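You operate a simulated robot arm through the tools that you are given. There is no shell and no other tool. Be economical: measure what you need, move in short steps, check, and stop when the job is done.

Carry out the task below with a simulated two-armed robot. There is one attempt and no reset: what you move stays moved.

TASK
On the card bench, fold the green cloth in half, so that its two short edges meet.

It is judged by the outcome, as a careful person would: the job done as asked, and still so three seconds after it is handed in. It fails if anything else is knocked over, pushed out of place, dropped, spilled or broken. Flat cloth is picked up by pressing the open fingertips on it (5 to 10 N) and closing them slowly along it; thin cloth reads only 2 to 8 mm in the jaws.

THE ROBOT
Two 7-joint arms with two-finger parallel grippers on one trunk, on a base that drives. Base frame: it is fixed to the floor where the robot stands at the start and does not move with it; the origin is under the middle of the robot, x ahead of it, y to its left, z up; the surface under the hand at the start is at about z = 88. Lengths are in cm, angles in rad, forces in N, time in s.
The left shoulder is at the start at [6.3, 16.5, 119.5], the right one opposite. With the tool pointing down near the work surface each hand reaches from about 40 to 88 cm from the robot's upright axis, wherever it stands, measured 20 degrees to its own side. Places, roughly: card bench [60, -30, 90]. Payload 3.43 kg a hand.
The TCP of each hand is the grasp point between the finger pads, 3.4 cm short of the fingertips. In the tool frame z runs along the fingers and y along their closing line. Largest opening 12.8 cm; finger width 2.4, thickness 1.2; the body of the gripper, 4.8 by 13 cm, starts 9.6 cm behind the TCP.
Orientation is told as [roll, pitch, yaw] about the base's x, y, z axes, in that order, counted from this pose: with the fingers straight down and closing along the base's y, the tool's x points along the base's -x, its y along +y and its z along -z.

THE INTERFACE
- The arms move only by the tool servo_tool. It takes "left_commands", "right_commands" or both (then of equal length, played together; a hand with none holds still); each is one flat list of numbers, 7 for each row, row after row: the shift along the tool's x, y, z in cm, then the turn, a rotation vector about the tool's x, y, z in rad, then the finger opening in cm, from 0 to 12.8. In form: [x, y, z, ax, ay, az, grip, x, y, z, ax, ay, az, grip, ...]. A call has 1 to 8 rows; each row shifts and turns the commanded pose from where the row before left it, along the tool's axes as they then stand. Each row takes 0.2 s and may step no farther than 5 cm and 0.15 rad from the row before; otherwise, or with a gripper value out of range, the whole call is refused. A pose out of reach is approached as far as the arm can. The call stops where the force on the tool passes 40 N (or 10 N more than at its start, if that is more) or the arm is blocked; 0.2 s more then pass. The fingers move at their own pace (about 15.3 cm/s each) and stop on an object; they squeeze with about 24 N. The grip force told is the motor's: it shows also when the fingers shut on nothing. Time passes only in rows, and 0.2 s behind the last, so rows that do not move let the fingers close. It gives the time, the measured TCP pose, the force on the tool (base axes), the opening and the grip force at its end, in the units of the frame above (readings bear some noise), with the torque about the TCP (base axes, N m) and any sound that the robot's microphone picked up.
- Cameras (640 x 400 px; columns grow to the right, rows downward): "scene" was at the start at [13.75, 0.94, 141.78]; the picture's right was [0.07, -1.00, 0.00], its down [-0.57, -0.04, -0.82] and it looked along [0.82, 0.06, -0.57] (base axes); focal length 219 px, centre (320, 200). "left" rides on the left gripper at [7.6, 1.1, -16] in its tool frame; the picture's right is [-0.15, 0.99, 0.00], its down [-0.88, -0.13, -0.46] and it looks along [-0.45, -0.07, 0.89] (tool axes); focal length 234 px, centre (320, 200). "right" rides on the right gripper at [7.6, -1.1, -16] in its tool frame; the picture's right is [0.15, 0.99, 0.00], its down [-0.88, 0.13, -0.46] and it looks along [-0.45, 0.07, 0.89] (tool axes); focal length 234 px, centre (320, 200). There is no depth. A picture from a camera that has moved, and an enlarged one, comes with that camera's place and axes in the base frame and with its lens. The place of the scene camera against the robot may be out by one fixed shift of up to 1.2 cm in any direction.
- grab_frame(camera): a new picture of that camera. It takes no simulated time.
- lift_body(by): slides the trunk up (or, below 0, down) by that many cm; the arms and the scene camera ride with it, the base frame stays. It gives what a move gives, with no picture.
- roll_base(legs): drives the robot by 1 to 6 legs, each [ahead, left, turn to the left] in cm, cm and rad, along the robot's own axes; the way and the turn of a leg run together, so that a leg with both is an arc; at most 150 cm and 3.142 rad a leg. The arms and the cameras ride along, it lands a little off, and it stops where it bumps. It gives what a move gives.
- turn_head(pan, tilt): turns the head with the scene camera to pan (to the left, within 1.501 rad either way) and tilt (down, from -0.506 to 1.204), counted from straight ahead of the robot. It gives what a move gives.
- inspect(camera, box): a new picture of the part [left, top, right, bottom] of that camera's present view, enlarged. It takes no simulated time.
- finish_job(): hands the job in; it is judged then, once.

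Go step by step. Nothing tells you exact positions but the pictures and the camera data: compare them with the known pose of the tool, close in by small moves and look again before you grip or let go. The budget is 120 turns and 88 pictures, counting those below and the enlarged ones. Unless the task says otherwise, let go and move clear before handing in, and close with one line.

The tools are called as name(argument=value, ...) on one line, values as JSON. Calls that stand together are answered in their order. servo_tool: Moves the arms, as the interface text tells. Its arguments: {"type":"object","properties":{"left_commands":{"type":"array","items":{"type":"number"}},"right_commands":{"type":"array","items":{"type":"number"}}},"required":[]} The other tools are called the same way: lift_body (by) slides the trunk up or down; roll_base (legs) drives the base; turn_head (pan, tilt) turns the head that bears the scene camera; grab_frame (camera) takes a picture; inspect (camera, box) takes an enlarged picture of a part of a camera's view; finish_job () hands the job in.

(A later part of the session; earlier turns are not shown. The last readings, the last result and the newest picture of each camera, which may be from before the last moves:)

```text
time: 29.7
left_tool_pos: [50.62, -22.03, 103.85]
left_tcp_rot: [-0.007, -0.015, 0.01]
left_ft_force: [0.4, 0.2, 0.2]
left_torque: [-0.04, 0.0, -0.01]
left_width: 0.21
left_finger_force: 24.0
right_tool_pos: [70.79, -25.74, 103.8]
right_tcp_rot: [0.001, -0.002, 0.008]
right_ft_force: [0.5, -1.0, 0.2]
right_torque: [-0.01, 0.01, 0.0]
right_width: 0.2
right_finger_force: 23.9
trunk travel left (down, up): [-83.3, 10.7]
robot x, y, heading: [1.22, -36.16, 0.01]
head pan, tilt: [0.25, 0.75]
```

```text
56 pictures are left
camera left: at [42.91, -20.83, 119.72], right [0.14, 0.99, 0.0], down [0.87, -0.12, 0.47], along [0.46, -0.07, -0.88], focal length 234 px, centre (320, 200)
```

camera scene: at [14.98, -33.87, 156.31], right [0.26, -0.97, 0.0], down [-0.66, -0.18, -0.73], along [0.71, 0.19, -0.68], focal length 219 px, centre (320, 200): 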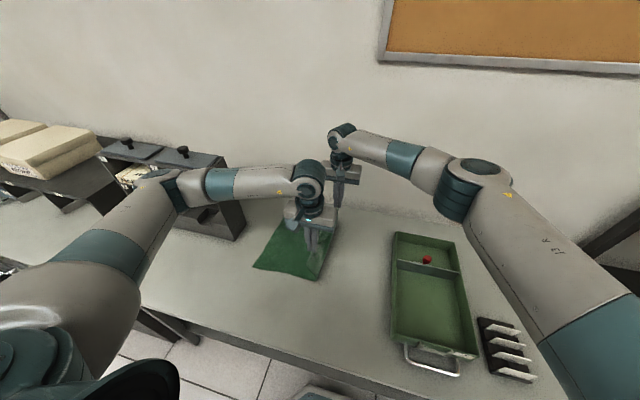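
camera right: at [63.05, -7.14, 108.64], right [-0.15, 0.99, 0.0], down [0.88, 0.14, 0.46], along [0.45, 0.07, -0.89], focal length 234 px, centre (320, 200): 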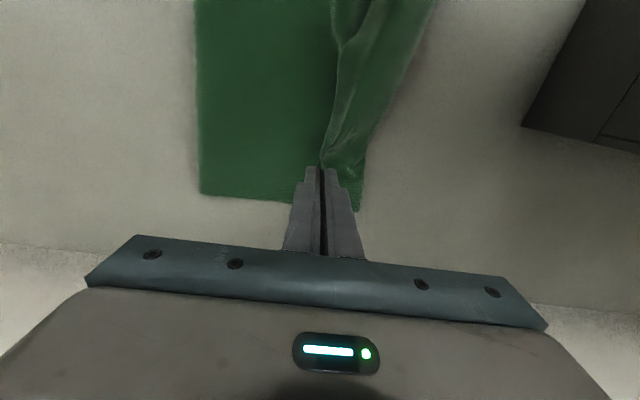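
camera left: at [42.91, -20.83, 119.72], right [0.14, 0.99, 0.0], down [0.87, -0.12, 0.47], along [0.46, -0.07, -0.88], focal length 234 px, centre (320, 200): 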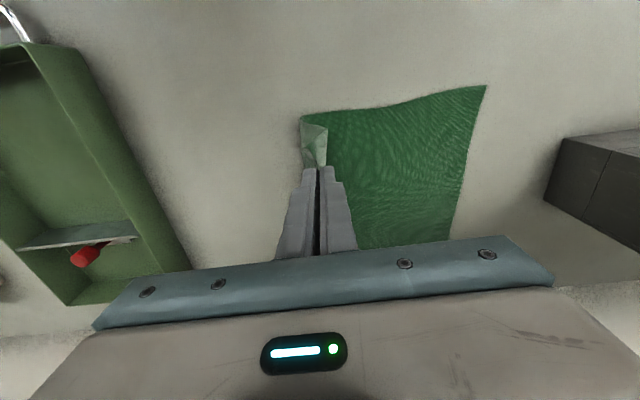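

The bottom layer has re-laid. Now I'll come over again, lower and slacker.

servo_tool(left_commands=[0, 0, 1, 0, 0, 0, 0, 0, 0.7, 1, 0, 0, 0, 0, 0, 1, 0.5, 0, 0, 0, 0, 0, 1, 0.5, 0, 0, 0, 0, 0, 1, 0.5, 0, 0, 0, 0], right_commands=[0, 0, 1, 0, 0, 0, 0, 0, 1.2, 1, 0, 0, 0, 0, 0, 1.2, 0.5, 0, 0, 0, 0, 0, 1.2, 0.5, 0, 0, 0, 0, 0, 1.2, 0.5, 0, 0, 0, 0])

roll_base(legs=[[0, 7, 0]])

grab_frame(camera="left")

grab_frame(camera="right")

```text
time: 30.9
left_tool_pos: [50.55, -18.1, 100.33]
left_tcp_rot: [-0.004, -0.014, 0.009]
left_ft_force: [-0.5, -0.6, -0.2]
left_torque: [0.01, 0.01, -0.02]
left_width: 0.19
left_finger_force: 24.2
right_tool_pos: [70.62, -21.1, 100.42]
right_tcp_rot: [-0.001, -0.003, 0.008]
right_ft_force: [-0.8, 0.3, 0.3]
right_torque: [0.0, 0.01, -0.02]
right_width: 0.21
right_finger_force: 24.6
trunk travel left (down, up): [-83.3, 10.7]
robot x, y, heading: [1.2, -35.85, 0.012]
head pan, tilt: [0.25, 0.75]
```

```text
time: 31.9
left_tool_pos: [50.62, -11.99, 100.35]
left_tcp_rot: [-0.002, -0.013, 0.006]
left_ft_force: [0.7, -0.1, 0.2]
left_torque: [0.04, 0.02, 0.01]
left_width: 0.21
left_finger_force: 24.1
right_tool_pos: [70.74, -14.66, 100.61]
right_tcp_rot: [0.004, -0.001, 0.002]
right_ft_force: [-0.6, 0.4, -0.1]
right_torque: [0.03, -0.01, 0.02]
right_width: 0.19
right_finger_force: 23.7
trunk travel left (down, up): [-83.3, 10.7]
robot x, y, heading: [0.98, -29.64, 0.008]
head pan, tilt: [0.25, 0.75]
```

```text
55 pictures are left
camera left: at [42.83, -10.74, 116.23], right [0.14, 0.99, 0.0], down [0.87, -0.12, 0.47], along [0.46, -0.07, -0.88], focal length 234 px, centre (320, 200)
```

left: 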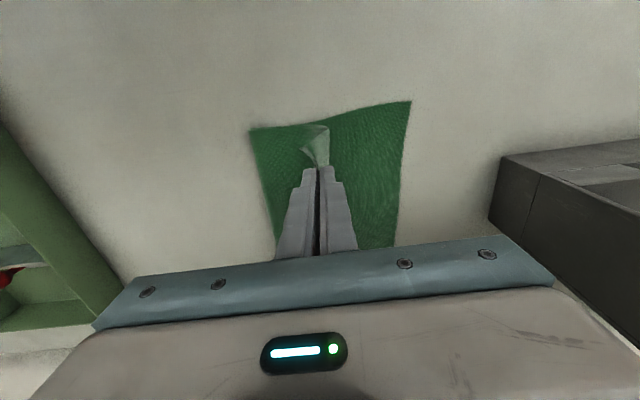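

```text
54 pictures are left
camera right: at [63.08, -15.9, 116.29], right [-0.15, 0.99, 0.0], down [0.88, 0.13, 0.46], along [0.45, 0.07, -0.89], focal length 234 px, centre (320, 200)
```

right: 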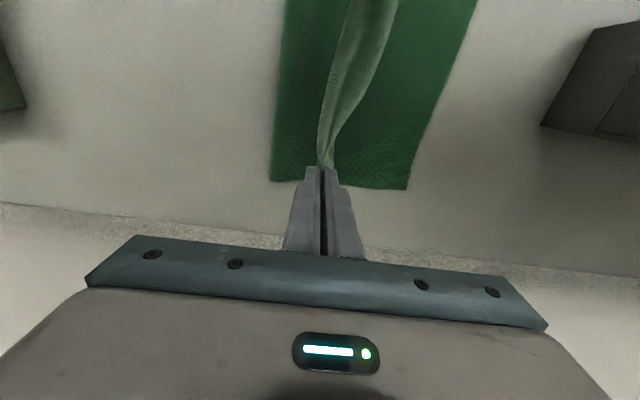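

The fold is now near y≈-19, as wanted. I'll lower and move left in small alternating steps to keep it slack.

lift_body(by=-2)

roll_base(legs=[[0, 4.5, 0]])

lift_body(by=-2)

roll_base(legs=[[0, 3.5, 0]])

grab_frame(camera="left")

grab_frame(camera="right")

```text
time: 32.6
left_tool_pos: [50.59, -11.57, 98.27]
left_tcp_rot: [-0.006, -0.015, 0.007]
left_ft_force: [0.3, -0.5, 0.0]
left_torque: [-0.05, 0.0, -0.03]
left_width: 0.2
left_finger_force: 24.1
right_tool_pos: [70.63, -14.42, 98.32]
right_tcp_rot: [-0.001, -0.001, 0.002]
right_ft_force: [0.4, 0.7, -0.2]
right_torque: [-0.04, -0.05, -0.02]
right_width: 0.2
right_finger_force: 23.9
trunk travel left (down, up): [-81.3, 12.7]
robot x, y, heading: [1.03, -29.6, 0.006]
head pan, tilt: [0.25, 0.75]
```

```text
time: 33.5
left_tool_pos: [50.5, -7.6, 98.45]
left_tcp_rot: [-0.003, -0.015, 0.005]
left_ft_force: [0.5, -0.8, 0.7]
left_torque: [0.1, -0.02, 0.02]
left_width: 0.19
left_finger_force: 23.7
right_tool_pos: [70.66, -10.43, 98.51]
right_tcp_rot: [0.006, 0.0, 0.004]
right_ft_force: [-0.1, -0.3, -0.1]
right_torque: [0.06, 0.02, 0.02]
right_width: 0.19
right_finger_force: 23.9
trunk travel left (down, up): [-81.3, 12.7]
robot x, y, heading: [0.99, -25.31, 0.012]
head pan, tilt: [0.25, 0.75]
```

```text
time: 34.2
left_tool_pos: [50.53, -7.03, 96.37]
left_tcp_rot: [-0.007, -0.016, 0.004]
left_ft_force: [0.1, -0.3, 0.3]
left_torque: [0.0, 0.01, 0.0]
left_width: 0.21
left_finger_force: 23.5
right_tool_pos: [70.71, -10.03, 96.43]
right_tcp_rot: [0.0, -0.003, 0.003]
right_ft_force: [0.4, 0.5, -0.6]
right_torque: [-0.03, -0.02, 0.01]
right_width: 0.23
right_finger_force: 24.2
trunk travel left (down, up): [-79.3, 14.7]
robot x, y, heading: [0.75, -25.1, 0.009]
head pan, tilt: [0.25, 0.75]
```

```text
time: 35.0
left_tool_pos: [50.28, -4.36, 96.4]
left_tcp_rot: [-0.003, -0.015, 0.001]
left_ft_force: [0.4, 0.0, 0.2]
left_torque: [0.08, -0.02, 0.04]
left_width: 0.22
left_finger_force: 24.1
right_tool_pos: [70.65, -7.42, 96.46]
right_tcp_rot: [0.004, -0.002, 0.001]
right_ft_force: [1.2, 0.0, -1.1]
right_torque: [0.08, 0.03, 0.06]
right_width: 0.19
right_finger_force: 24.2
trunk travel left (down, up): [-79.3, 14.7]
robot x, y, heading: [1.03, -21.67, 0.001]
head pan, tilt: [0.25, 0.75]
```

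```text
53 pictures are left
camera left: at [42.78, -3.23, 112.27], right [0.14, 0.99, 0.0], down [0.87, -0.13, 0.47], along [0.46, -0.07, -0.88], focal length 234 px, centre (320, 200)
```

left: 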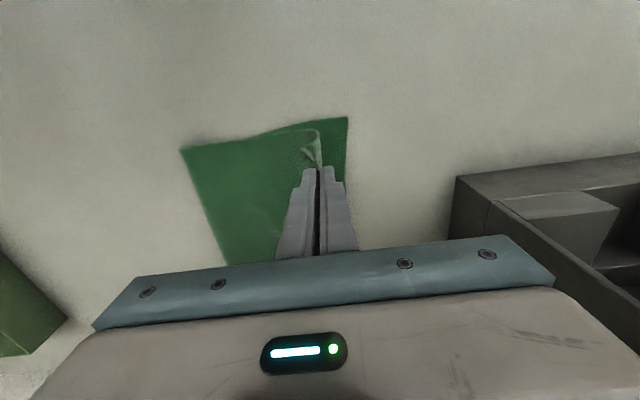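

```text
52 pictures are left
camera right: at [63.12, -8.5, 112.3], right [-0.15, 0.99, 0.0], down [0.88, 0.13, 0.46], along [0.45, 0.07, -0.89], focal length 234 px, centre (320, 200)
```

right: 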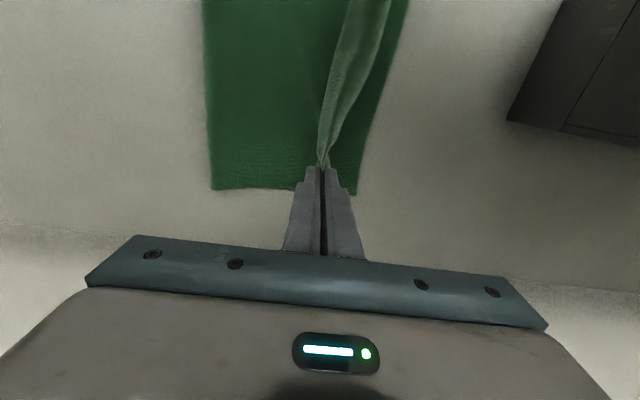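

The fold is at y≈-19, midway, with NL at about (46.7,-1.1) and FL at about (74,-3.3). I'll take up the last slack to the left and then open both grippers together from low height.

roll_base(legs=[[0, 1.8, 0]])

servo_tool(left_commands=[0, 0, 0.7, 0, 0, 0, 0, 0, 0, 0.7, 0, 0, 0, 0, 0, 0, 0, 0, 0, 0, 0], right_commands=[0, 0.2, 0.7, 0, 0, 0, 0, 0, 0.2, 0.7, 0, 0, 0, 0, 0, 0, 0, 0, 0, 0, 0])

inspect(camera="left", box=[150, 60, 390, 280])

inspect(camera="right", box=[180, 0, 460, 220])

```text
time: 35.8
left_tool_pos: [50.48, -2.53, 96.42]
left_tcp_rot: [-0.005, -0.014, 0.002]
left_ft_force: [0.1, -0.3, 0.1]
left_torque: [0.01, 0.0, 0.02]
left_width: 0.21
left_finger_force: 24.3
right_tool_pos: [70.78, -5.53, 96.43]
right_tcp_rot: [0.003, -0.001, -0.003]
right_ft_force: [-0.6, 0.4, -0.3]
right_torque: [0.02, 0.02, 0.0]
right_width: 0.21
right_finger_force: 24.2
trunk travel left (down, up): [-79.3, 14.7]
robot x, y, heading: [0.9, -20.21, 0.004]
head pan, tilt: [0.25, 0.75]
```

```text
time: 36.6
left_tool_pos: [50.41, -2.27, 94.97]
left_tcp_rot: [-0.007, -0.015, 0.001]
left_ft_force: [-0.4, 0.4, -0.8]
left_torque: [0.02, -0.03, 0.0]
left_width: 0.24
left_finger_force: 24.0
right_tool_pos: [70.79, -5.04, 95.01]
right_tcp_rot: [-0.001, 0.0, -0.002]
right_ft_force: [0.2, 0.3, -0.8]
right_torque: [-0.02, -0.06, -0.01]
right_width: 0.19
right_finger_force: 24.1
trunk travel left (down, up): [-79.3, 14.7]
robot x, y, heading: [0.74, -20.18, 0.006]
head pan, tilt: [0.25, 0.75]
```

```text
1.82 times, centred on (270, 170) of left
camera zoom: at [42.74, -1.05, 110.82], right [0.14, 0.99, 0.0], down [0.87, -0.13, 0.47], along [0.46, -0.07, -0.88], focal length 426 px, centre (411, 254)
```

zoom: 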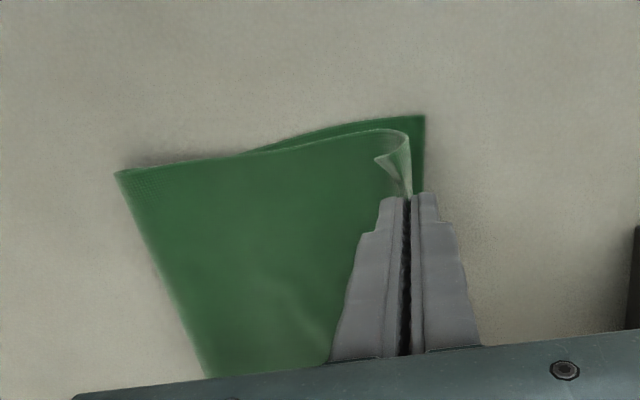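

```text
1.82 times, centred on (320, 110) of right
camera zoom: at [63.15, -5.99, 110.81], right [-0.15, 0.99, 0.0], down [0.88, 0.13, 0.46], along [0.45, 0.07, -0.89], focal length 426 px, centre (320, 364)
```

zoom: 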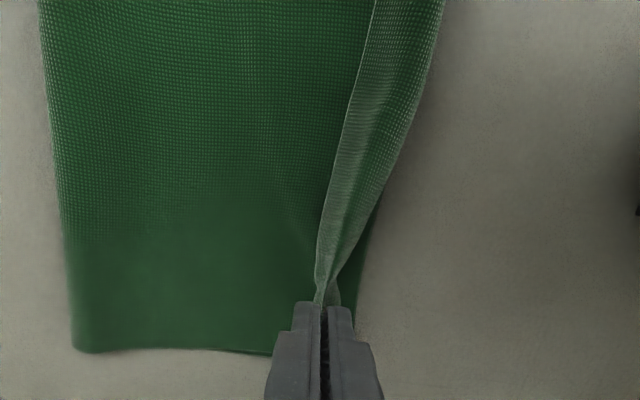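

This looks right: a clean fold with only the held edge curled over. I'll release both hands together and lift clear slowly.

servo_tool(left_commands=[0, 0, 0, 0, 0, 0, 3, 0, 0, 0, 0, 0, 0, 3, 0, 0, 0, 0, 0, 0, 3, 0, 0, -1, 0, 0, 0, 3, 0, 0, -1.5, 0, 0, 0, 3], right_commands=[0, 0, 0, 0, 0, 0, 3, 0, 0, 0, 0, 0, 0, 3, 0, 0, 0, 0, 0, 0, 3, 0, 0, -1, 0, 0, 0, 3, 0, 0, -1.5, 0, 0, 0, 3])

inspect(camera="left", box=[120, 40, 440, 280])

inspect(camera="right", box=[180, 0, 460, 220])

```text
time: 37.8
left_tool_pos: [50.32, -2.43, 97.55]
left_tcp_rot: [-0.005, -0.016, 0.003]
left_ft_force: [0.4, 0.0, 0.6]
left_torque: [0.01, -0.04, 0.01]
left_width: 2.99
left_finger_force: 0.1
right_tool_pos: [70.98, -4.86, 97.52]
right_tcp_rot: [-0.002, -0.004, -0.003]
right_ft_force: [-0.6, -0.2, 0.5]
right_torque: [0.0, -0.02, 0.0]
right_width: 3.01
right_finger_force: 0.1
trunk travel left (down, up): [-79.3, 14.7]
robot x, y, heading: [1.12, -20.46, 0.006]
head pan, tilt: [0.25, 0.75]
```

```text
1.67 times, centred on (280, 160) of left
camera zoom: at [42.69, -1.15, 113.39], right [0.14, 0.99, 0.0], down [0.87, -0.13, 0.47], along [0.46, -0.07, -0.88], focal length 390 px, centre (387, 267)
```

zoom: 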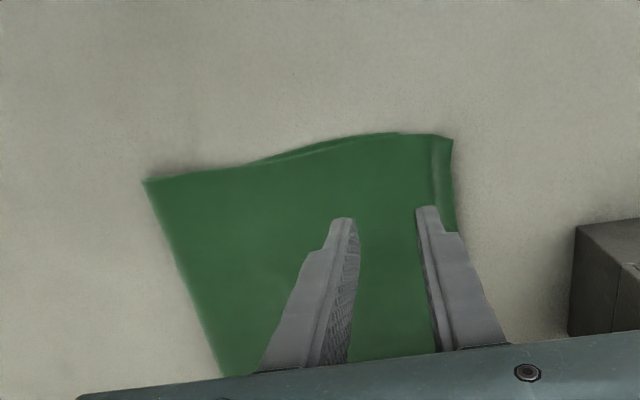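

```text
1.82 times, centred on (320, 110) of right
camera zoom: at [63.2, -6.01, 113.37], right [-0.14, 0.99, 0.0], down [0.88, 0.13, 0.46], along [0.45, 0.07, -0.89], focal length 426 px, centre (320, 364)
```

zoom: 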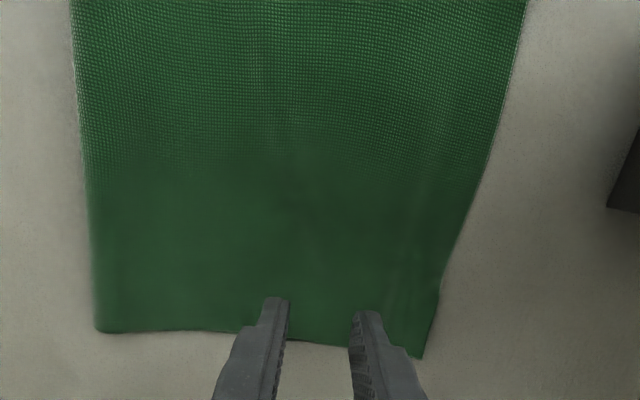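

The edge sprang open and now lies on the opposite edge almost exactly. I'll raise clear and check the result.

lift_body(by=12)

grab_frame(camera="left")

grab_frame(camera="right")

grab_frame(camera="scene")

```text
time: 39.3
left_tool_pos: [50.36, -2.39, 109.46]
left_tcp_rot: [-0.005, -0.015, 0.001]
left_ft_force: [0.4, 0.6, -0.6]
left_torque: [0.02, 0.01, -0.02]
left_width: 3.01
left_finger_force: 0.1
right_tool_pos: [70.94, -5.05, 109.58]
right_tcp_rot: [-0.001, -0.002, -0.002]
right_ft_force: [0.0, -0.1, 0.7]
right_torque: [-0.01, 0.0, 0.01]
right_width: 2.98
right_finger_force: 0.0
trunk travel left (down, up): [-91.3, 2.7]
robot x, y, heading: [0.76, -19.8, 0.007]
head pan, tilt: [0.25, 0.75]
```

```text
47 pictures are left
camera left: at [42.75, -1.13, 125.34], right [0.14, 0.99, 0.0], down [0.87, -0.13, 0.47], along [0.46, -0.07, -0.88], focal length 234 px, centre (320, 200)
```

left: 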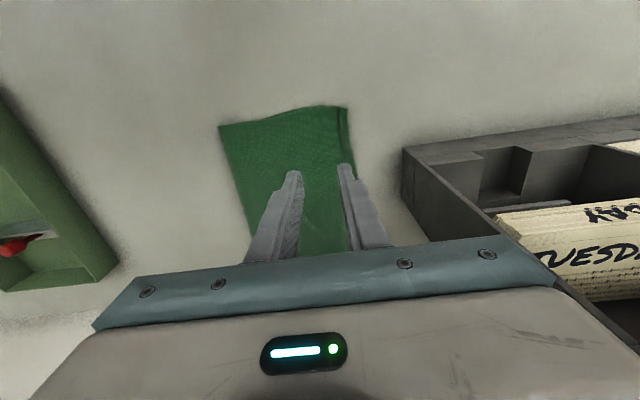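

```text
46 pictures are left
camera right: at [63.24, -5.96, 125.3], right [-0.15, 0.99, 0.0], down [0.88, 0.13, 0.46], along [0.45, 0.07, -0.89], focal length 234 px, centre (320, 200)
```

right: 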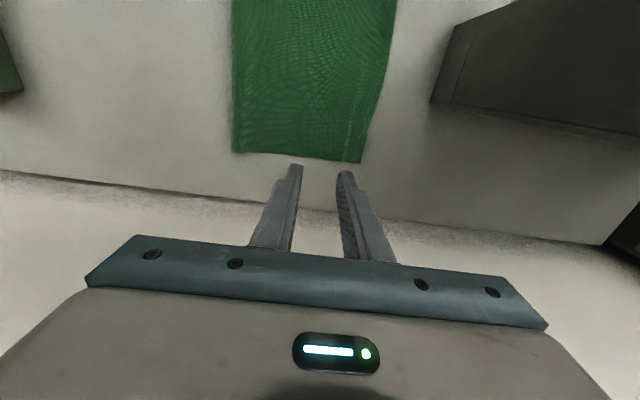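

```text
45 pictures are left
camera scene: at [14.88, -17.82, 164.3], right [0.25, -0.97, 0.0], down [-0.66, -0.17, -0.73], along [0.71, 0.18, -0.68], focal length 219 px, centre (320, 200)
```

scene: 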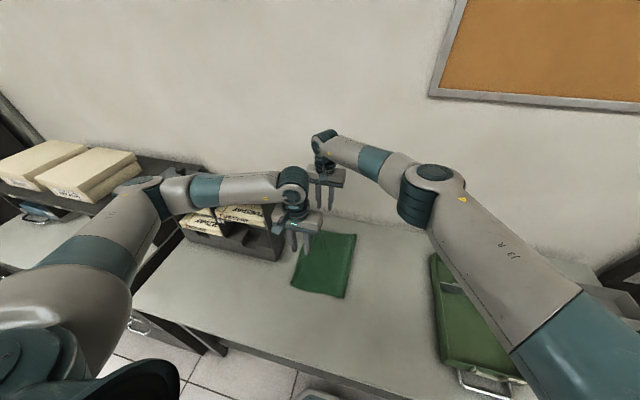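

The fold looks good. I'll inspect how the two short edges align along their length.

inspect(camera="left", box=[210, 90, 370, 190])

inspect(camera="right", box=[220, 0, 420, 170])

```text
4.00 times, centred on (290, 140) of left
camera zoom: at [42.75, -1.13, 125.34], right [0.14, 0.99, 0.0], down [0.87, -0.13, 0.47], along [0.46, -0.07, -0.88], focal length 937 px, centre (440, 440)
```

zoom: 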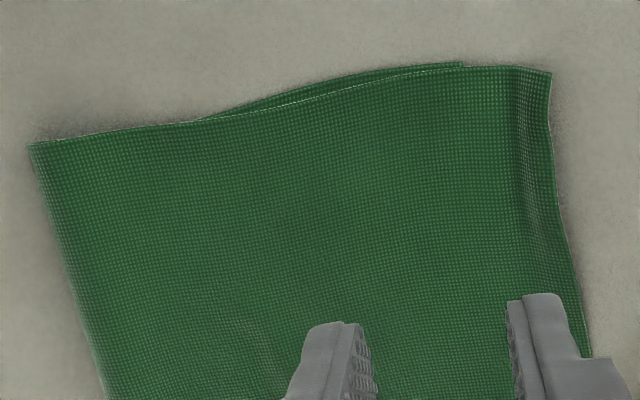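

```text
2.35 times, centred on (320, 85) of right
camera zoom: at [63.24, -5.96, 125.3], right [-0.15, 0.99, 0.0], down [0.88, 0.13, 0.46], along [0.45, 0.07, -0.89], focal length 551 px, centre (320, 471)
```

zoom: 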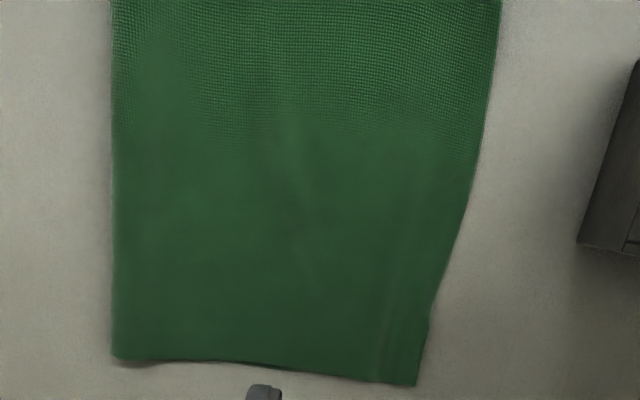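

The top layer overshoots the bottom edge by about 3 cm at the near end and about 5 cm at the far end, since the fold was pulled left on the last step. The overhang is a single layer on bare bench, so I'll regrip that edge, let the fold re-lay, and set it down a bit further right.

roll_base(legs=[[0, 5, 0]])

grab_frame(camera="left")

grab_frame(camera="right")

```text
time: 40.2
left_tool_pos: [50.25, 1.35, 109.61]
left_tcp_rot: [-0.001, -0.015, 0.0]
left_ft_force: [0.3, -0.5, -0.6]
left_torque: [0.1, 0.02, -0.01]
left_width: 2.99
left_finger_force: 0.0
right_tool_pos: [70.95, -1.1, 109.68]
right_tcp_rot: [0.006, -0.001, -0.007]
right_ft_force: [-0.2, -1.5, -0.2]
right_torque: [0.11, 0.02, 0.02]
right_width: 3.02
right_finger_force: 0.0
trunk travel left (down, up): [-91.3, 2.7]
robot x, y, heading: [0.81, -15.36, 0.004]
head pan, tilt: [0.25, 0.75]
```

```text
42 pictures are left
camera left: at [42.73, 2.62, 125.51], right [0.15, 0.99, 0.0], down [0.87, -0.13, 0.47], along [0.46, -0.07, -0.88], focal length 234 px, centre (320, 200)
```

left: 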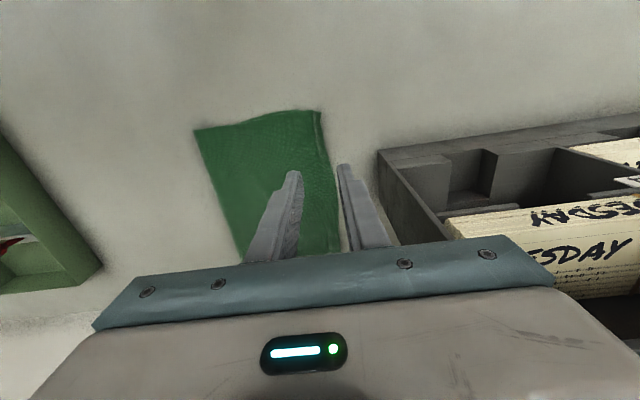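

```text
41 pictures are left
camera right: at [63.28, -2.32, 125.43], right [-0.14, 0.99, 0.01], down [0.88, 0.12, 0.46], along [0.45, 0.07, -0.89], focal length 234 px, centre (320, 200)
```

right: 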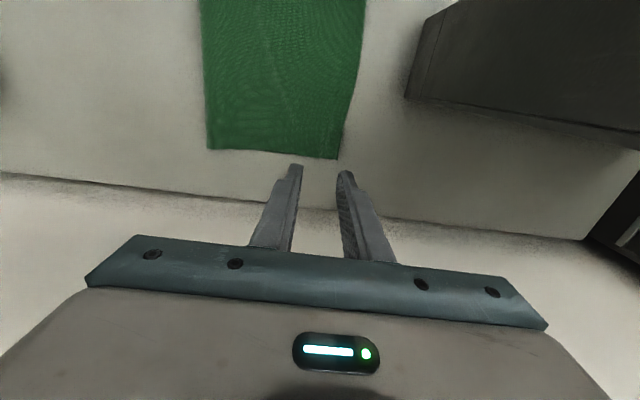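

The top edge lies at y≈2.3 all along. I'll centre both hands at y≈0.75 and lower to just above the cloth.

servo_tool(left_commands=[0, -0.6, 0, 0, 0, 0, 2.5, 0, 0, 4, 0, 0, 0, 2.5, 0, 0, 4, 0, 0, 0, 2.5, 0, 0, 4, 0, 0, 0, 2.5, 0, 0, 3, 0, 0, 0, 2.5, 0, 0, 0, 0, 0, 0, 2.5], right_commands=[0, 1.8, 0, 0, 0, 0, 2.5, 0, 0, 4, 0, 0, 0, 2.5, 0, 0, 4, 0, 0, 0, 2.5, 0, 0, 4, 0, 0, 0, 2.5, 0, 0, 3, 0, 0, 0, 2.5, 0, 0, 0, 0, 0, 0, 2.5])

grab_frame(camera="left")

grab_frame(camera="right")

```text
time: 41.6
left_tool_pos: [50.57, 1.65, 94.72]
left_tcp_rot: [-0.007, -0.015, -0.003]
left_ft_force: [-1.5, 0.0, -1.0]
left_torque: [-0.01, 0.0, 0.02]
left_width: 2.53
left_finger_force: 0.2
right_tool_pos: [69.49, -0.37, 95.04]
right_tcp_rot: [-0.002, -0.005, -0.004]
right_ft_force: [0.2, 0.7, 0.5]
right_torque: [-0.05, -0.02, -0.01]
right_width: 2.51
right_finger_force: 0.0
right hand out of reach, approached as far as the arm can: row 3, 4, 5
trunk travel left (down, up): [-91.3, 2.7]
robot x, y, heading: [0.87, -15.3, -0.0]
head pan, tilt: [0.25, 0.75]
```

```text
40 pictures are left
camera left: at [42.94, 2.98, 110.53], right [0.15, 0.99, 0.0], down [0.87, -0.13, 0.47], along [0.46, -0.07, -0.88], focal length 234 px, centre (320, 200)
```

left: 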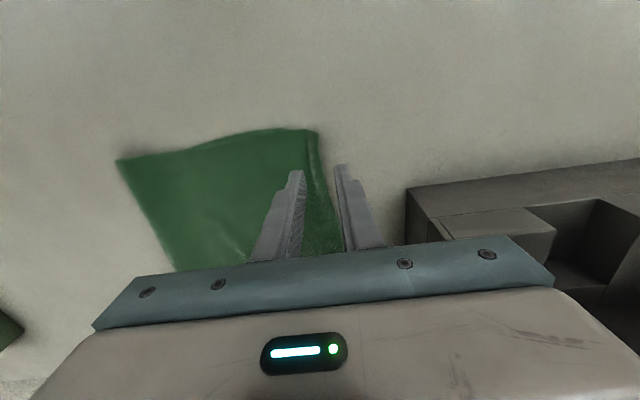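

```text
39 pictures are left
camera right: at [61.82, -1.46, 110.8], right [-0.14, 0.99, 0.0], down [0.88, 0.13, 0.46], along [0.46, 0.06, -0.89], focal length 234 px, centre (320, 200)
```

right: 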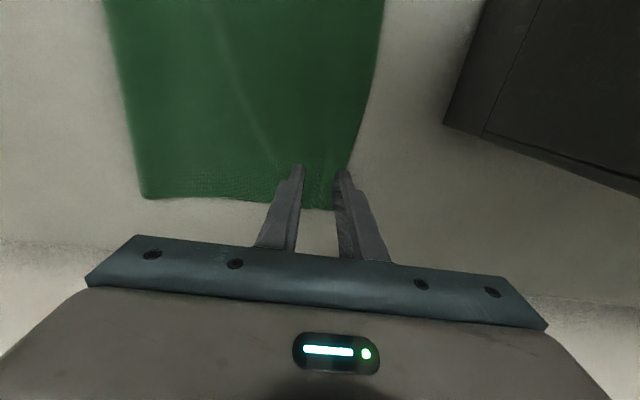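

The right arm is short of reach because the trunk is high. I'll raise the hands, lower the trunk instead, and trim the left hand in y.

servo_tool(left_commands=[0, -0.4, -4, 0, 0, 0, 2.5, 0, -0.4, -4, 0, 0, 0, 2.5, 0, 0, -4, 0, 0, 0, 2.5], right_commands=[0, 0, -4, 0, 0, 0, 2.5, 0, 0, -4, 0, 0, 0, 2.5, 0, 0, -4, 0, 0, 0, 2.5])

lift_body(by=-13.5)

grab_frame(camera="left")

grab_frame(camera="right")

```text
time: 42.4
left_tool_pos: [50.53, 1.02, 106.72]
left_tcp_rot: [-0.005, -0.015, -0.001]
left_ft_force: [-0.2, -0.6, 0.2]
left_torque: [0.0, -0.02, 0.01]
left_width: 2.51
left_finger_force: 0.1
right_tool_pos: [69.73, -0.28, 107.25]
right_tcp_rot: [0.001, -0.003, -0.006]
right_ft_force: [0.4, 0.2, 0.6]
right_torque: [-0.03, -0.01, 0.01]
right_width: 2.51
right_finger_force: 0.0
trunk travel left (down, up): [-91.3, 2.7]
robot x, y, heading: [1.04, -15.45, 0.006]
head pan, tilt: [0.25, 0.75]
```

```text
time: 44.0
left_tool_pos: [50.72, 0.87, 93.26]
left_tcp_rot: [-0.009, -0.016, -0.001]
left_ft_force: [0.1, -0.2, 0.7]
left_torque: [0.03, -0.01, 0.02]
left_width: 2.49
left_finger_force: 0.0
right_tool_pos: [69.74, -0.29, 93.64]
right_tcp_rot: [0.0, 0.0, -0.007]
right_ft_force: [-0.5, 0.5, 0.4]
right_torque: [0.0, 0.01, 0.07]
right_width: 2.49
right_finger_force: 0.1
trunk travel left (down, up): [-77.8, 16.2]
robot x, y, heading: [0.87, -15.56, 0.0]
head pan, tilt: [0.25, 0.75]
```

```text
38 pictures are left
camera left: at [42.87, 2.22, 108.99], right [0.15, 0.99, 0.0], down [0.87, -0.13, 0.47], along [0.46, -0.07, -0.88], focal length 234 px, centre (320, 200)
```

left: 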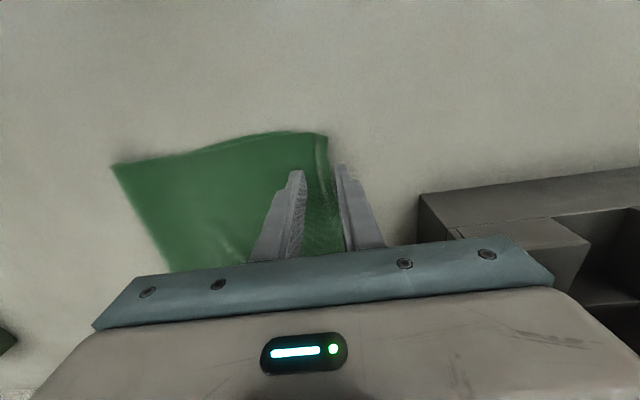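

```text
37 pictures are left
camera right: at [62.09, -1.29, 109.54], right [-0.14, 0.99, 0.0], down [0.88, 0.13, 0.46], along [0.45, 0.06, -0.89], focal length 234 px, centre (320, 200)
```

right: 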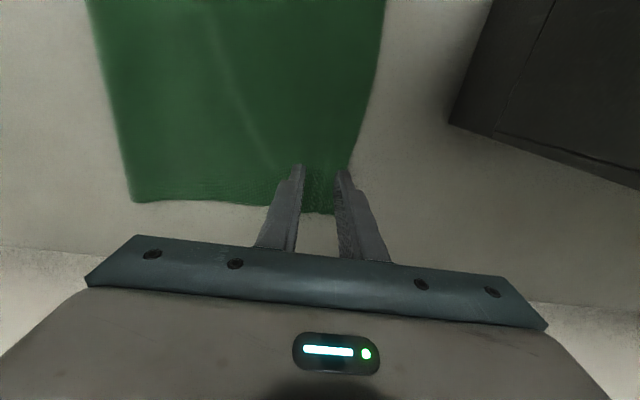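

I'll trim the left hand by -0.45 and the right by +1.1 in y, narrow the opening to 1.8, and go down to near contact.

servo_tool(left_commands=[0, -0.45, 0, 0, 0, 0, 1.8, 0, 0, 0.7, 0, 0, 0, 1.8, 0, 0, 0.5, 0, 0, 0, 1.8, 0, 0, 0, 0, 0, 0, 1.8], right_commands=[-0.5, 1.1, 0, 0, 0, 0, 1.8, 0, 0, 0.8, 0, 0, 0, 1.8, 0, 0, 0.8, 0, 0, 0, 1.8, 0, 0, 0, 0, 0, 0, 1.8])

grab_frame(camera="left")

grab_frame(camera="right")

```text
time: 45.0
left_tool_pos: [50.41, 0.55, 91.89]
left_tcp_rot: [-0.008, -0.015, -0.002]
left_ft_force: [1.1, -0.1, 0.2]
left_torque: [0.02, -0.01, 0.0]
left_width: 1.82
left_finger_force: 0.1
right_tool_pos: [70.12, 0.94, 92.16]
right_tcp_rot: [-0.003, -0.002, -0.007]
right_ft_force: [0.4, -0.4, -0.1]
right_torque: [0.07, -0.01, 0.02]
right_width: 1.77
right_finger_force: 0.1
trunk travel left (down, up): [-77.8, 16.2]
robot x, y, heading: [0.91, -15.01, 0.001]
head pan, tilt: [0.25, 0.75]
```

```text
36 pictures are left
camera left: at [42.81, 1.75, 107.76], right [0.15, 0.99, 0.0], down [0.87, -0.13, 0.47], along [0.46, -0.07, -0.88], focal length 234 px, centre (320, 200)
```

left: 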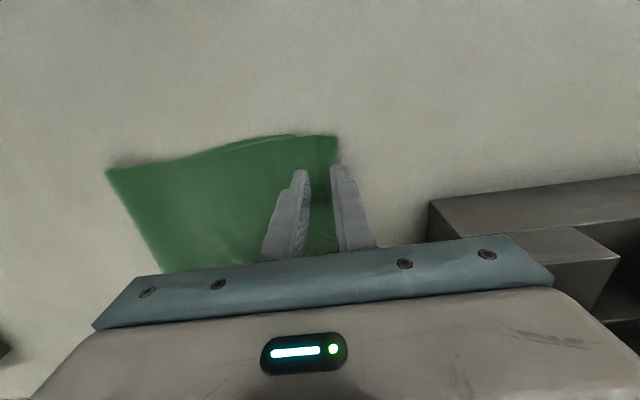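

```text
35 pictures are left
camera right: at [62.55, -0.2, 108.01], right [-0.14, 0.99, 0.0], down [0.88, 0.13, 0.46], along [0.45, 0.06, -0.89], focal length 234 px, centre (320, 200)
```

right: 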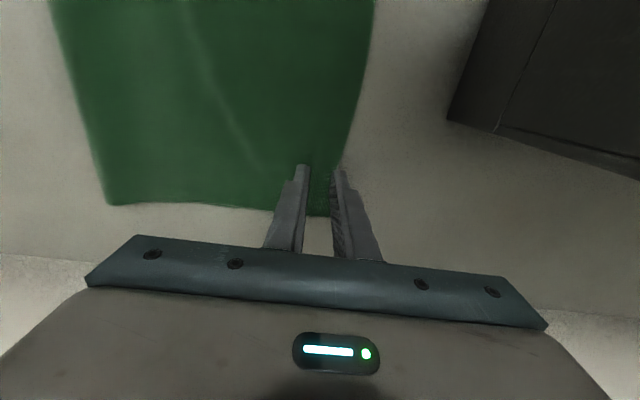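

Both hands sit correctly over the edge. I'll press down gently.

servo_tool(left_commands=[0, 0, 0.15, 0, 0, 0, 1.8, 0, 0, 0.08, 0, 0, 0, 1.8, 0, 0, 0, 0, 0, 0, 1.8], right_commands=[0, 0, 0.3, 0, 0, 0, 1.8, 0, 0, 0.15, 0, 0, 0, 1.8, 0, 0, 0, 0, 0, 0, 1.8])

```text
time: 45.9
left_tool_pos: [50.54, 0.43, 91.71]
left_tcp_rot: [-0.005, -0.016, -0.002]
left_ft_force: [0.1, -0.1, 2.7]
left_torque: [-0.02, 0.03, 0.0]
left_width: 1.8
left_finger_force: 0.2
right_tool_pos: [70.18, 0.79, 91.68]
right_tcp_rot: [-0.002, -0.001, -0.008]
right_ft_force: [0.2, 0.0, -0.4]
right_torque: [0.0, 0.01, -0.01]
right_width: 1.79
right_finger_force: 0.1
trunk travel left (down, up): [-77.8, 16.2]
robot x, y, heading: [0.77, -15.32, -0.001]
head pan, tilt: [0.25, 0.75]
```

servo_tool(left_commands=[0, 0, 0.06, 0, 0, 0, 1.8, 0, 0, 0, 0, 0, 0, 1.8], right_commands=[0, 0, 0.08, 0, 0, 0, 1.8, 0, 0, 0.05, 0, 0, 0, 1.8])

```text
time: 46.5
left_tool_pos: [50.51, 0.37, 91.65]
left_tcp_rot: [-0.006, -0.016, -0.003]
left_ft_force: [-0.1, 0.0, 1.1]
left_torque: [0.01, 0.01, -0.04]
left_width: 1.81
left_finger_force: 0.1
right_tool_pos: [70.16, 0.85, 91.66]
right_tcp_rot: [0.0, -0.002, -0.006]
right_ft_force: [-1.6, 0.6, 1.6]
right_torque: [-0.02, -0.01, 0.0]
right_width: 1.82
right_finger_force: 0.0
trunk travel left (down, up): [-77.8, 16.2]
robot x, y, heading: [0.99, -15.13, -0.0]
head pan, tilt: [0.25, 0.75]
```

servo_tool(left_commands=[0, 0, 0.06, 0, 0, 0, 1.8, 0, 0, 0, 0, 0, 0, 1.8], right_commands=[0, 0, 0.05, 0, 0, 0, 1.8, 0, 0, 0, 0, 0, 0, 1.8])

```text
time: 47.0
left_tool_pos: [50.54, 0.46, 91.69]
left_tcp_rot: [-0.007, -0.017, -0.001]
left_ft_force: [-0.1, -0.2, 0.9]
left_torque: [-0.03, 0.02, 0.01]
left_width: 1.77
left_finger_force: 0.2
right_tool_pos: [70.22, 0.74, 91.54]
right_tcp_rot: [0.0, -0.002, -0.007]
right_ft_force: [-1.2, 0.2, 5.5]
right_torque: [0.06, 0.05, 0.02]
right_width: 1.79
right_finger_force: 0.2
trunk travel left (down, up): [-77.8, 16.2]
robot x, y, heading: [0.83, -15.34, 0.001]
head pan, tilt: [0.25, 0.75]
```

servo_tool(left_commands=[0, 0, 0.07, 0, 0, 0, 1.8, 0, 0, 0, 0, 0, 0, 1.8], right_commands=[0, 0, 0.02, 0, 0, 0, 1.8, 0, 0, 0, 0, 0, 0, 1.8])

```text
time: 47.6
left_tool_pos: [50.53, 0.45, 91.7]
left_tcp_rot: [-0.006, -0.016, -0.002]
left_ft_force: [0.4, 0.2, 2.0]
left_torque: [-0.05, 0.0, 0.02]
left_width: 1.81
left_finger_force: 0.4
right_tool_pos: [70.07, 0.83, 91.53]
right_tcp_rot: [0.0, -0.003, -0.007]
right_ft_force: [2.0, 0.0, 9.0]
right_torque: [0.04, -0.02, 0.0]
right_width: 1.81
right_finger_force: 0.0
trunk travel left (down, up): [-77.8, 16.2]
robot x, y, heading: [1.01, -15.26, 0.003]
head pan, tilt: [0.25, 0.75]
```

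servo_tool(left_commands=[0, 0, 0.05, 0, 0, 0, 1.8, 0, 0, 0.03, 0, 0, 0, 1.8])

```text
time: 48.2
left_tool_pos: [50.52, 0.42, 91.57]
left_tcp_rot: [-0.006, -0.018, -0.002]
left_ft_force: [-0.1, 0.6, 12.8]
left_torque: [-0.08, 0.13, -0.07]
left_width: 1.79
left_finger_force: 0.0
right_tool_pos: [70.18, 0.79, 91.67]
right_tcp_rot: [-0.003, -0.004, -0.008]
right_ft_force: [1.7, -0.3, 6.5]
right_torque: [0.02, -0.01, -0.02]
right_width: 1.79
right_finger_force: 0.0
trunk travel left (down, up): [-77.8, 16.2]
robot x, y, heading: [0.77, -15.42, 0.006]
head pan, tilt: [0.25, 0.75]
```

Both hands press with about 7–13 N. I'll close them slowly and lift slightly.

servo_tool(left_commands=[0, 0, -0.02, 0, 0, 0, 1.5, 0, 0, 0, 0, 0, 0, 1.2, 0, 0, 0, 0, 0, 0, 0.9, 0, 0, 0, 0, 0, 0, 0.6, 0, 0, 0, 0, 0, 0, 0.3, 0, 0, 0, 0, 0, 0, 0, 0, 0, 0, 0, 0, 0, 0], right_commands=[0, 0, 0.01, 0, 0, 0, 1.5, 0, 0, 0, 0, 0, 0, 1.2, 0, 0, 0, 0, 0, 0, 0.9, 0, 0, 0, 0, 0, 0, 0.6, 0, 0, 0, 0, 0, 0, 0.3, 0, 0, 0, 0, 0, 0, 0, 0, 0, 0, 0, 0, 0, 0])

servo_tool(left_commands=[0, -0.3, -1, 0, 0, 0, 0, 0, -0.5, -1.5, 0, 0, 0, 0, 0, -0.5, -1.5, 0, 0, 0, 0], right_commands=[0, -0.3, -1, 0, 0, 0, 0, 0, -0.5, -1.5, 0, 0, 0, 0, 0, -0.5, -1.5, 0, 0, 0, 0])

grab_frame(camera="left")

grab_frame(camera="right")

```text
time: 49.9
left_tool_pos: [50.36, 0.45, 91.67]
left_tcp_rot: [-0.008, -0.018, -0.002]
left_ft_force: [2.2, -0.7, 20.2]
left_torque: [-0.14, 0.08, 0.04]
left_width: 0.18
left_finger_force: 24.2
right_tool_pos: [70.07, 0.79, 91.38]
right_tcp_rot: [-0.001, -0.005, -0.006]
right_ft_force: [-1.3, 0.6, 2.4]
right_torque: [-0.01, 0.03, 0.01]
right_width: 0.23
right_finger_force: 24.1
trunk travel left (down, up): [-77.8, 16.2]
robot x, y, heading: [0.84, -15.77, 0.002]
head pan, tilt: [0.25, 0.75]
```

```text
time: 50.6
left_tool_pos: [50.5, -0.85, 95.49]
left_tcp_rot: [-0.006, -0.015, -0.003]
left_ft_force: [1.7, -0.3, -0.5]
left_torque: [0.03, -0.03, 0.01]
left_width: 0.2
left_finger_force: 24.1
right_tool_pos: [70.21, -0.36, 95.44]
right_tcp_rot: [-0.001, -0.001, -0.005]
right_ft_force: [-1.1, -0.1, 0.2]
right_torque: [-0.03, 0.07, 0.02]
right_width: 0.21
right_finger_force: 24.2
trunk travel left (down, up): [-77.8, 16.2]
robot x, y, heading: [0.88, -15.53, 0.003]
head pan, tilt: [0.25, 0.75]
```

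```text
34 pictures are left
camera left: at [42.75, 0.37, 111.31], right [0.15, 0.99, 0.0], down [0.87, -0.13, 0.47], along [0.46, -0.07, -0.88], focal length 234 px, centre (320, 200)
```

left: 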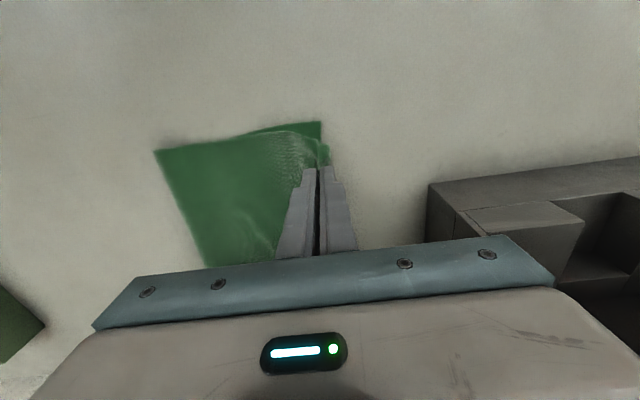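

```text
33 pictures are left
camera right: at [62.55, -1.39, 111.19], right [-0.14, 0.99, 0.0], down [0.88, 0.13, 0.46], along [0.45, 0.06, -0.89], focal length 234 px, centre (320, 200)
```

right: 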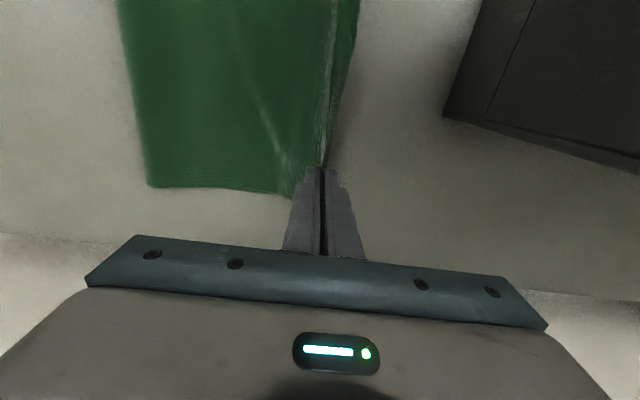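

The regrip is good, and this time the edge points outward with the body trailing inward, which is the right way for laying it down. I'll back up to re-lay the fold, with the far hand lagging about 2 cm to match the cloth.

servo_tool(left_commands=[0, -1.3, -1.2, 0, 0, 0, 0, 0, -1.3, -1.2, 0, 0, 0, 0, 0, -1.3, -1.2, 0, 0, 0, 0, 0, -1.3, -1.2, 0, 0, 0, 0, 0, -1.3, -1.2, 0, 0, 0, 0, 0, -1.3, -1.2, 0, 0, 0, 0], right_commands=[0, -1.75, -1.2, 0, 0, 0, 0, 0, -1.75, -1.2, 0, 0, 0, 0, 0, -1.75, -1.2, 0, 0, 0, 0, 0, -1.75, -1.2, 0, 0, 0, 0, 0, -1.75, -1.2, 0, 0, 0, 0, 0, -1.75, -1.2, 0, 0, 0, 0])

roll_base(legs=[[0, -14, 0]])

grab_frame(camera="left")

grab_frame(camera="right")

```text
time: 52.0
left_tool_pos: [50.51, -8.65, 102.75]
left_tcp_rot: [-0.005, -0.015, -0.002]
left_ft_force: [1.1, -0.7, -0.5]
left_torque: [0.01, -0.05, -0.02]
left_width: 0.18
left_finger_force: 24.1
right_tool_pos: [70.04, -11.1, 102.82]
right_tcp_rot: [-0.001, -0.003, -0.007]
right_ft_force: [-2.3, 0.0, -0.7]
right_torque: [-0.03, 0.0, 0.0]
right_width: 0.22
right_finger_force: 23.9
trunk travel left (down, up): [-77.8, 16.2]
robot x, y, heading: [1.2, -15.22, 0.002]
head pan, tilt: [0.25, 0.75]
```

```text
time: 53.4
left_tool_pos: [50.43, -22.24, 102.75]
left_tcp_rot: [-0.007, -0.017, -0.006]
left_ft_force: [0.1, -0.5, -0.5]
left_torque: [-0.03, -0.06, -0.01]
left_width: 0.19
left_finger_force: 24.2
right_tool_pos: [70.11, -24.7, 102.66]
right_tcp_rot: [-0.002, -0.002, -0.009]
right_ft_force: [-1.2, 0.7, 1.5]
right_torque: [-0.02, 0.02, 0.02]
right_width: 0.21
right_finger_force: 23.6
trunk travel left (down, up): [-77.8, 16.2]
robot x, y, heading: [0.76, -28.68, 0.002]
head pan, tilt: [0.25, 0.75]
```

```text
32 pictures are left
camera left: at [42.83, -20.89, 118.54], right [0.15, 0.99, -0.01], down [0.87, -0.13, 0.47], along [0.46, -0.08, -0.88], focal length 234 px, centre (320, 200)
```

left: 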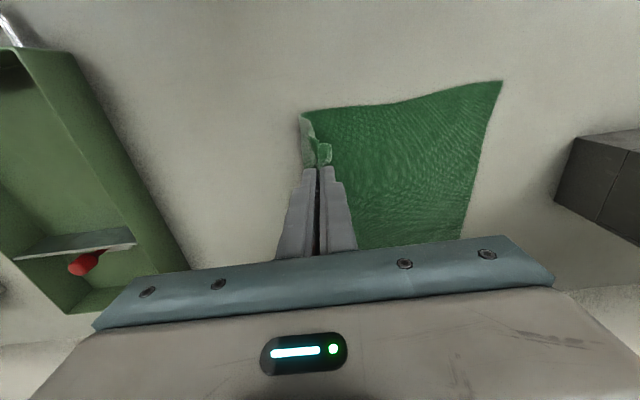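

```text
31 pictures are left
camera right: at [62.42, -25.72, 118.51], right [-0.14, 0.99, 0.0], down [0.88, 0.12, 0.46], along [0.45, 0.06, -0.89], focal length 234 px, centre (320, 200)
```

right: 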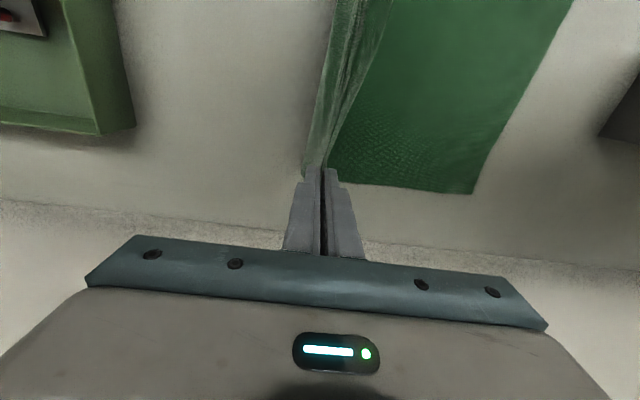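

The bottom edge now reads NL (46.6,-0.4) to FL (73.6,-2.0). I'll return leftward on the low slack path.

servo_tool(left_commands=[0, 0, 1, 0, 0, 0, 0, 0, 0.7, 1, 0, 0, 0, 0, 0, 1, 0.5, 0, 0, 0, 0, 0, 1, 0.5, 0, 0, 0, 0, 0, 1, 0.5, 0, 0, 0, 0], right_commands=[0, 0, 1, 0, 0, 0, 0, 0, 1, 1, 0, 0, 0, 0, 0, 1.2, 0.5, 0, 0, 0, 0, 0, 1.2, 0.5, 0, 0, 0, 0, 0, 1.2, 0.5, 0, 0, 0, 0])

roll_base(legs=[[0, 7, 0]])

lift_body(by=-2)

roll_base(legs=[[0, 4, 0]])

grab_frame(camera="left")

grab_frame(camera="right")

```text
time: 54.6
left_tool_pos: [50.6, -18.88, 99.17]
left_tcp_rot: [-0.007, -0.014, -0.006]
left_ft_force: [1.3, -1.1, 0.0]
left_torque: [-0.02, 0.0, 0.03]
left_width: 0.19
left_finger_force: 24.1
right_tool_pos: [69.91, -20.11, 99.12]
right_tcp_rot: [-0.002, -0.003, -0.01]
right_ft_force: [0.3, -0.3, -0.1]
right_torque: [0.0, 0.0, -0.02]
right_width: 0.19
right_finger_force: 23.8
trunk travel left (down, up): [-77.8, 16.2]
robot x, y, heading: [1.01, -28.77, 0.004]
head pan, tilt: [0.25, 0.75]
```

```text
time: 55.6
left_tool_pos: [50.5, -12.09, 99.2]
left_tcp_rot: [-0.007, -0.014, -0.007]
left_ft_force: [0.6, 0.4, 0.0]
left_torque: [0.01, -0.01, -0.01]
left_width: 0.22
left_finger_force: 24.1
right_tool_pos: [70.02, -13.53, 99.19]
right_tcp_rot: [0.001, 0.0, -0.009]
right_ft_force: [0.3, 0.4, -1.0]
right_torque: [-0.01, 0.02, -0.03]
right_width: 0.22
right_finger_force: 24.1
trunk travel left (down, up): [-77.8, 16.2]
robot x, y, heading: [0.95, -21.89, -0.001]
head pan, tilt: [0.25, 0.75]
```

```text
time: 56.2
left_tool_pos: [50.6, -11.79, 97.2]
left_tcp_rot: [-0.009, -0.016, -0.005]
left_ft_force: [0.8, 0.8, 0.3]
left_torque: [-0.04, -0.02, 0.02]
left_width: 0.19
left_finger_force: 24.2
right_tool_pos: [70.02, -13.36, 97.16]
right_tcp_rot: [-0.003, -0.002, -0.01]
right_ft_force: [-0.5, 0.3, -0.1]
right_torque: [-0.04, 0.01, -0.02]
right_width: 0.26
right_finger_force: 23.9
trunk travel left (down, up): [-75.8, 18.2]
robot x, y, heading: [1.02, -22.09, -0.004]
head pan, tilt: [0.25, 0.75]
```

```text
time: 57.1
left_tool_pos: [50.53, -8.35, 97.18]
left_tcp_rot: [-0.003, -0.015, -0.006]
left_ft_force: [0.2, -1.1, 0.0]
left_torque: [0.05, 0.0, 0.01]
left_width: 0.2
left_finger_force: 23.7
right_tool_pos: [70.18, -9.73, 97.23]
right_tcp_rot: [0.001, -0.002, -0.013]
right_ft_force: [-0.4, -0.9, 0.8]
right_torque: [0.04, 0.06, -0.01]
right_width: 0.2
right_finger_force: 24.5
trunk travel left (down, up): [-75.8, 18.2]
robot x, y, heading: [0.74, -18.18, 0.002]
head pan, tilt: [0.25, 0.75]
```

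```text
30 pictures are left
camera left: at [42.91, -7.14, 113.04], right [0.15, 0.99, 0.0], down [0.87, -0.14, 0.47], along [0.46, -0.07, -0.88], focal length 234 px, centre (320, 200)
```

left: 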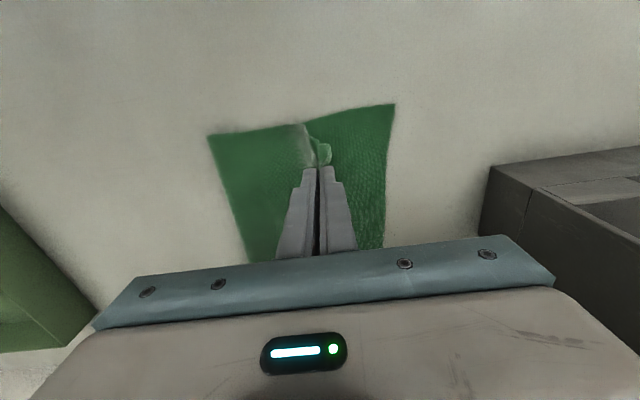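

```text
29 pictures are left
camera right: at [62.48, -10.85, 113.0], right [-0.13, 0.99, 0.0], down [0.88, 0.12, 0.46], along [0.45, 0.06, -0.89], focal length 234 px, centre (320, 200)
```

right: 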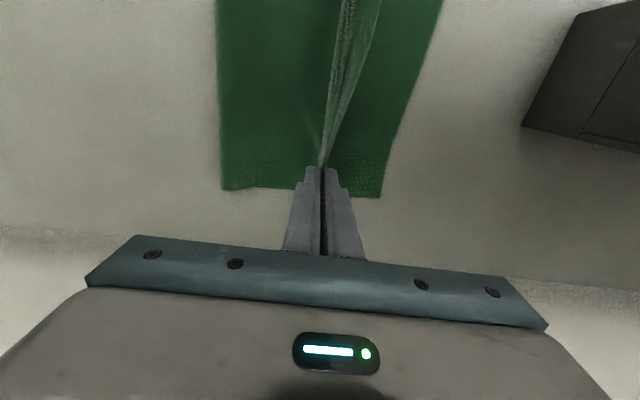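

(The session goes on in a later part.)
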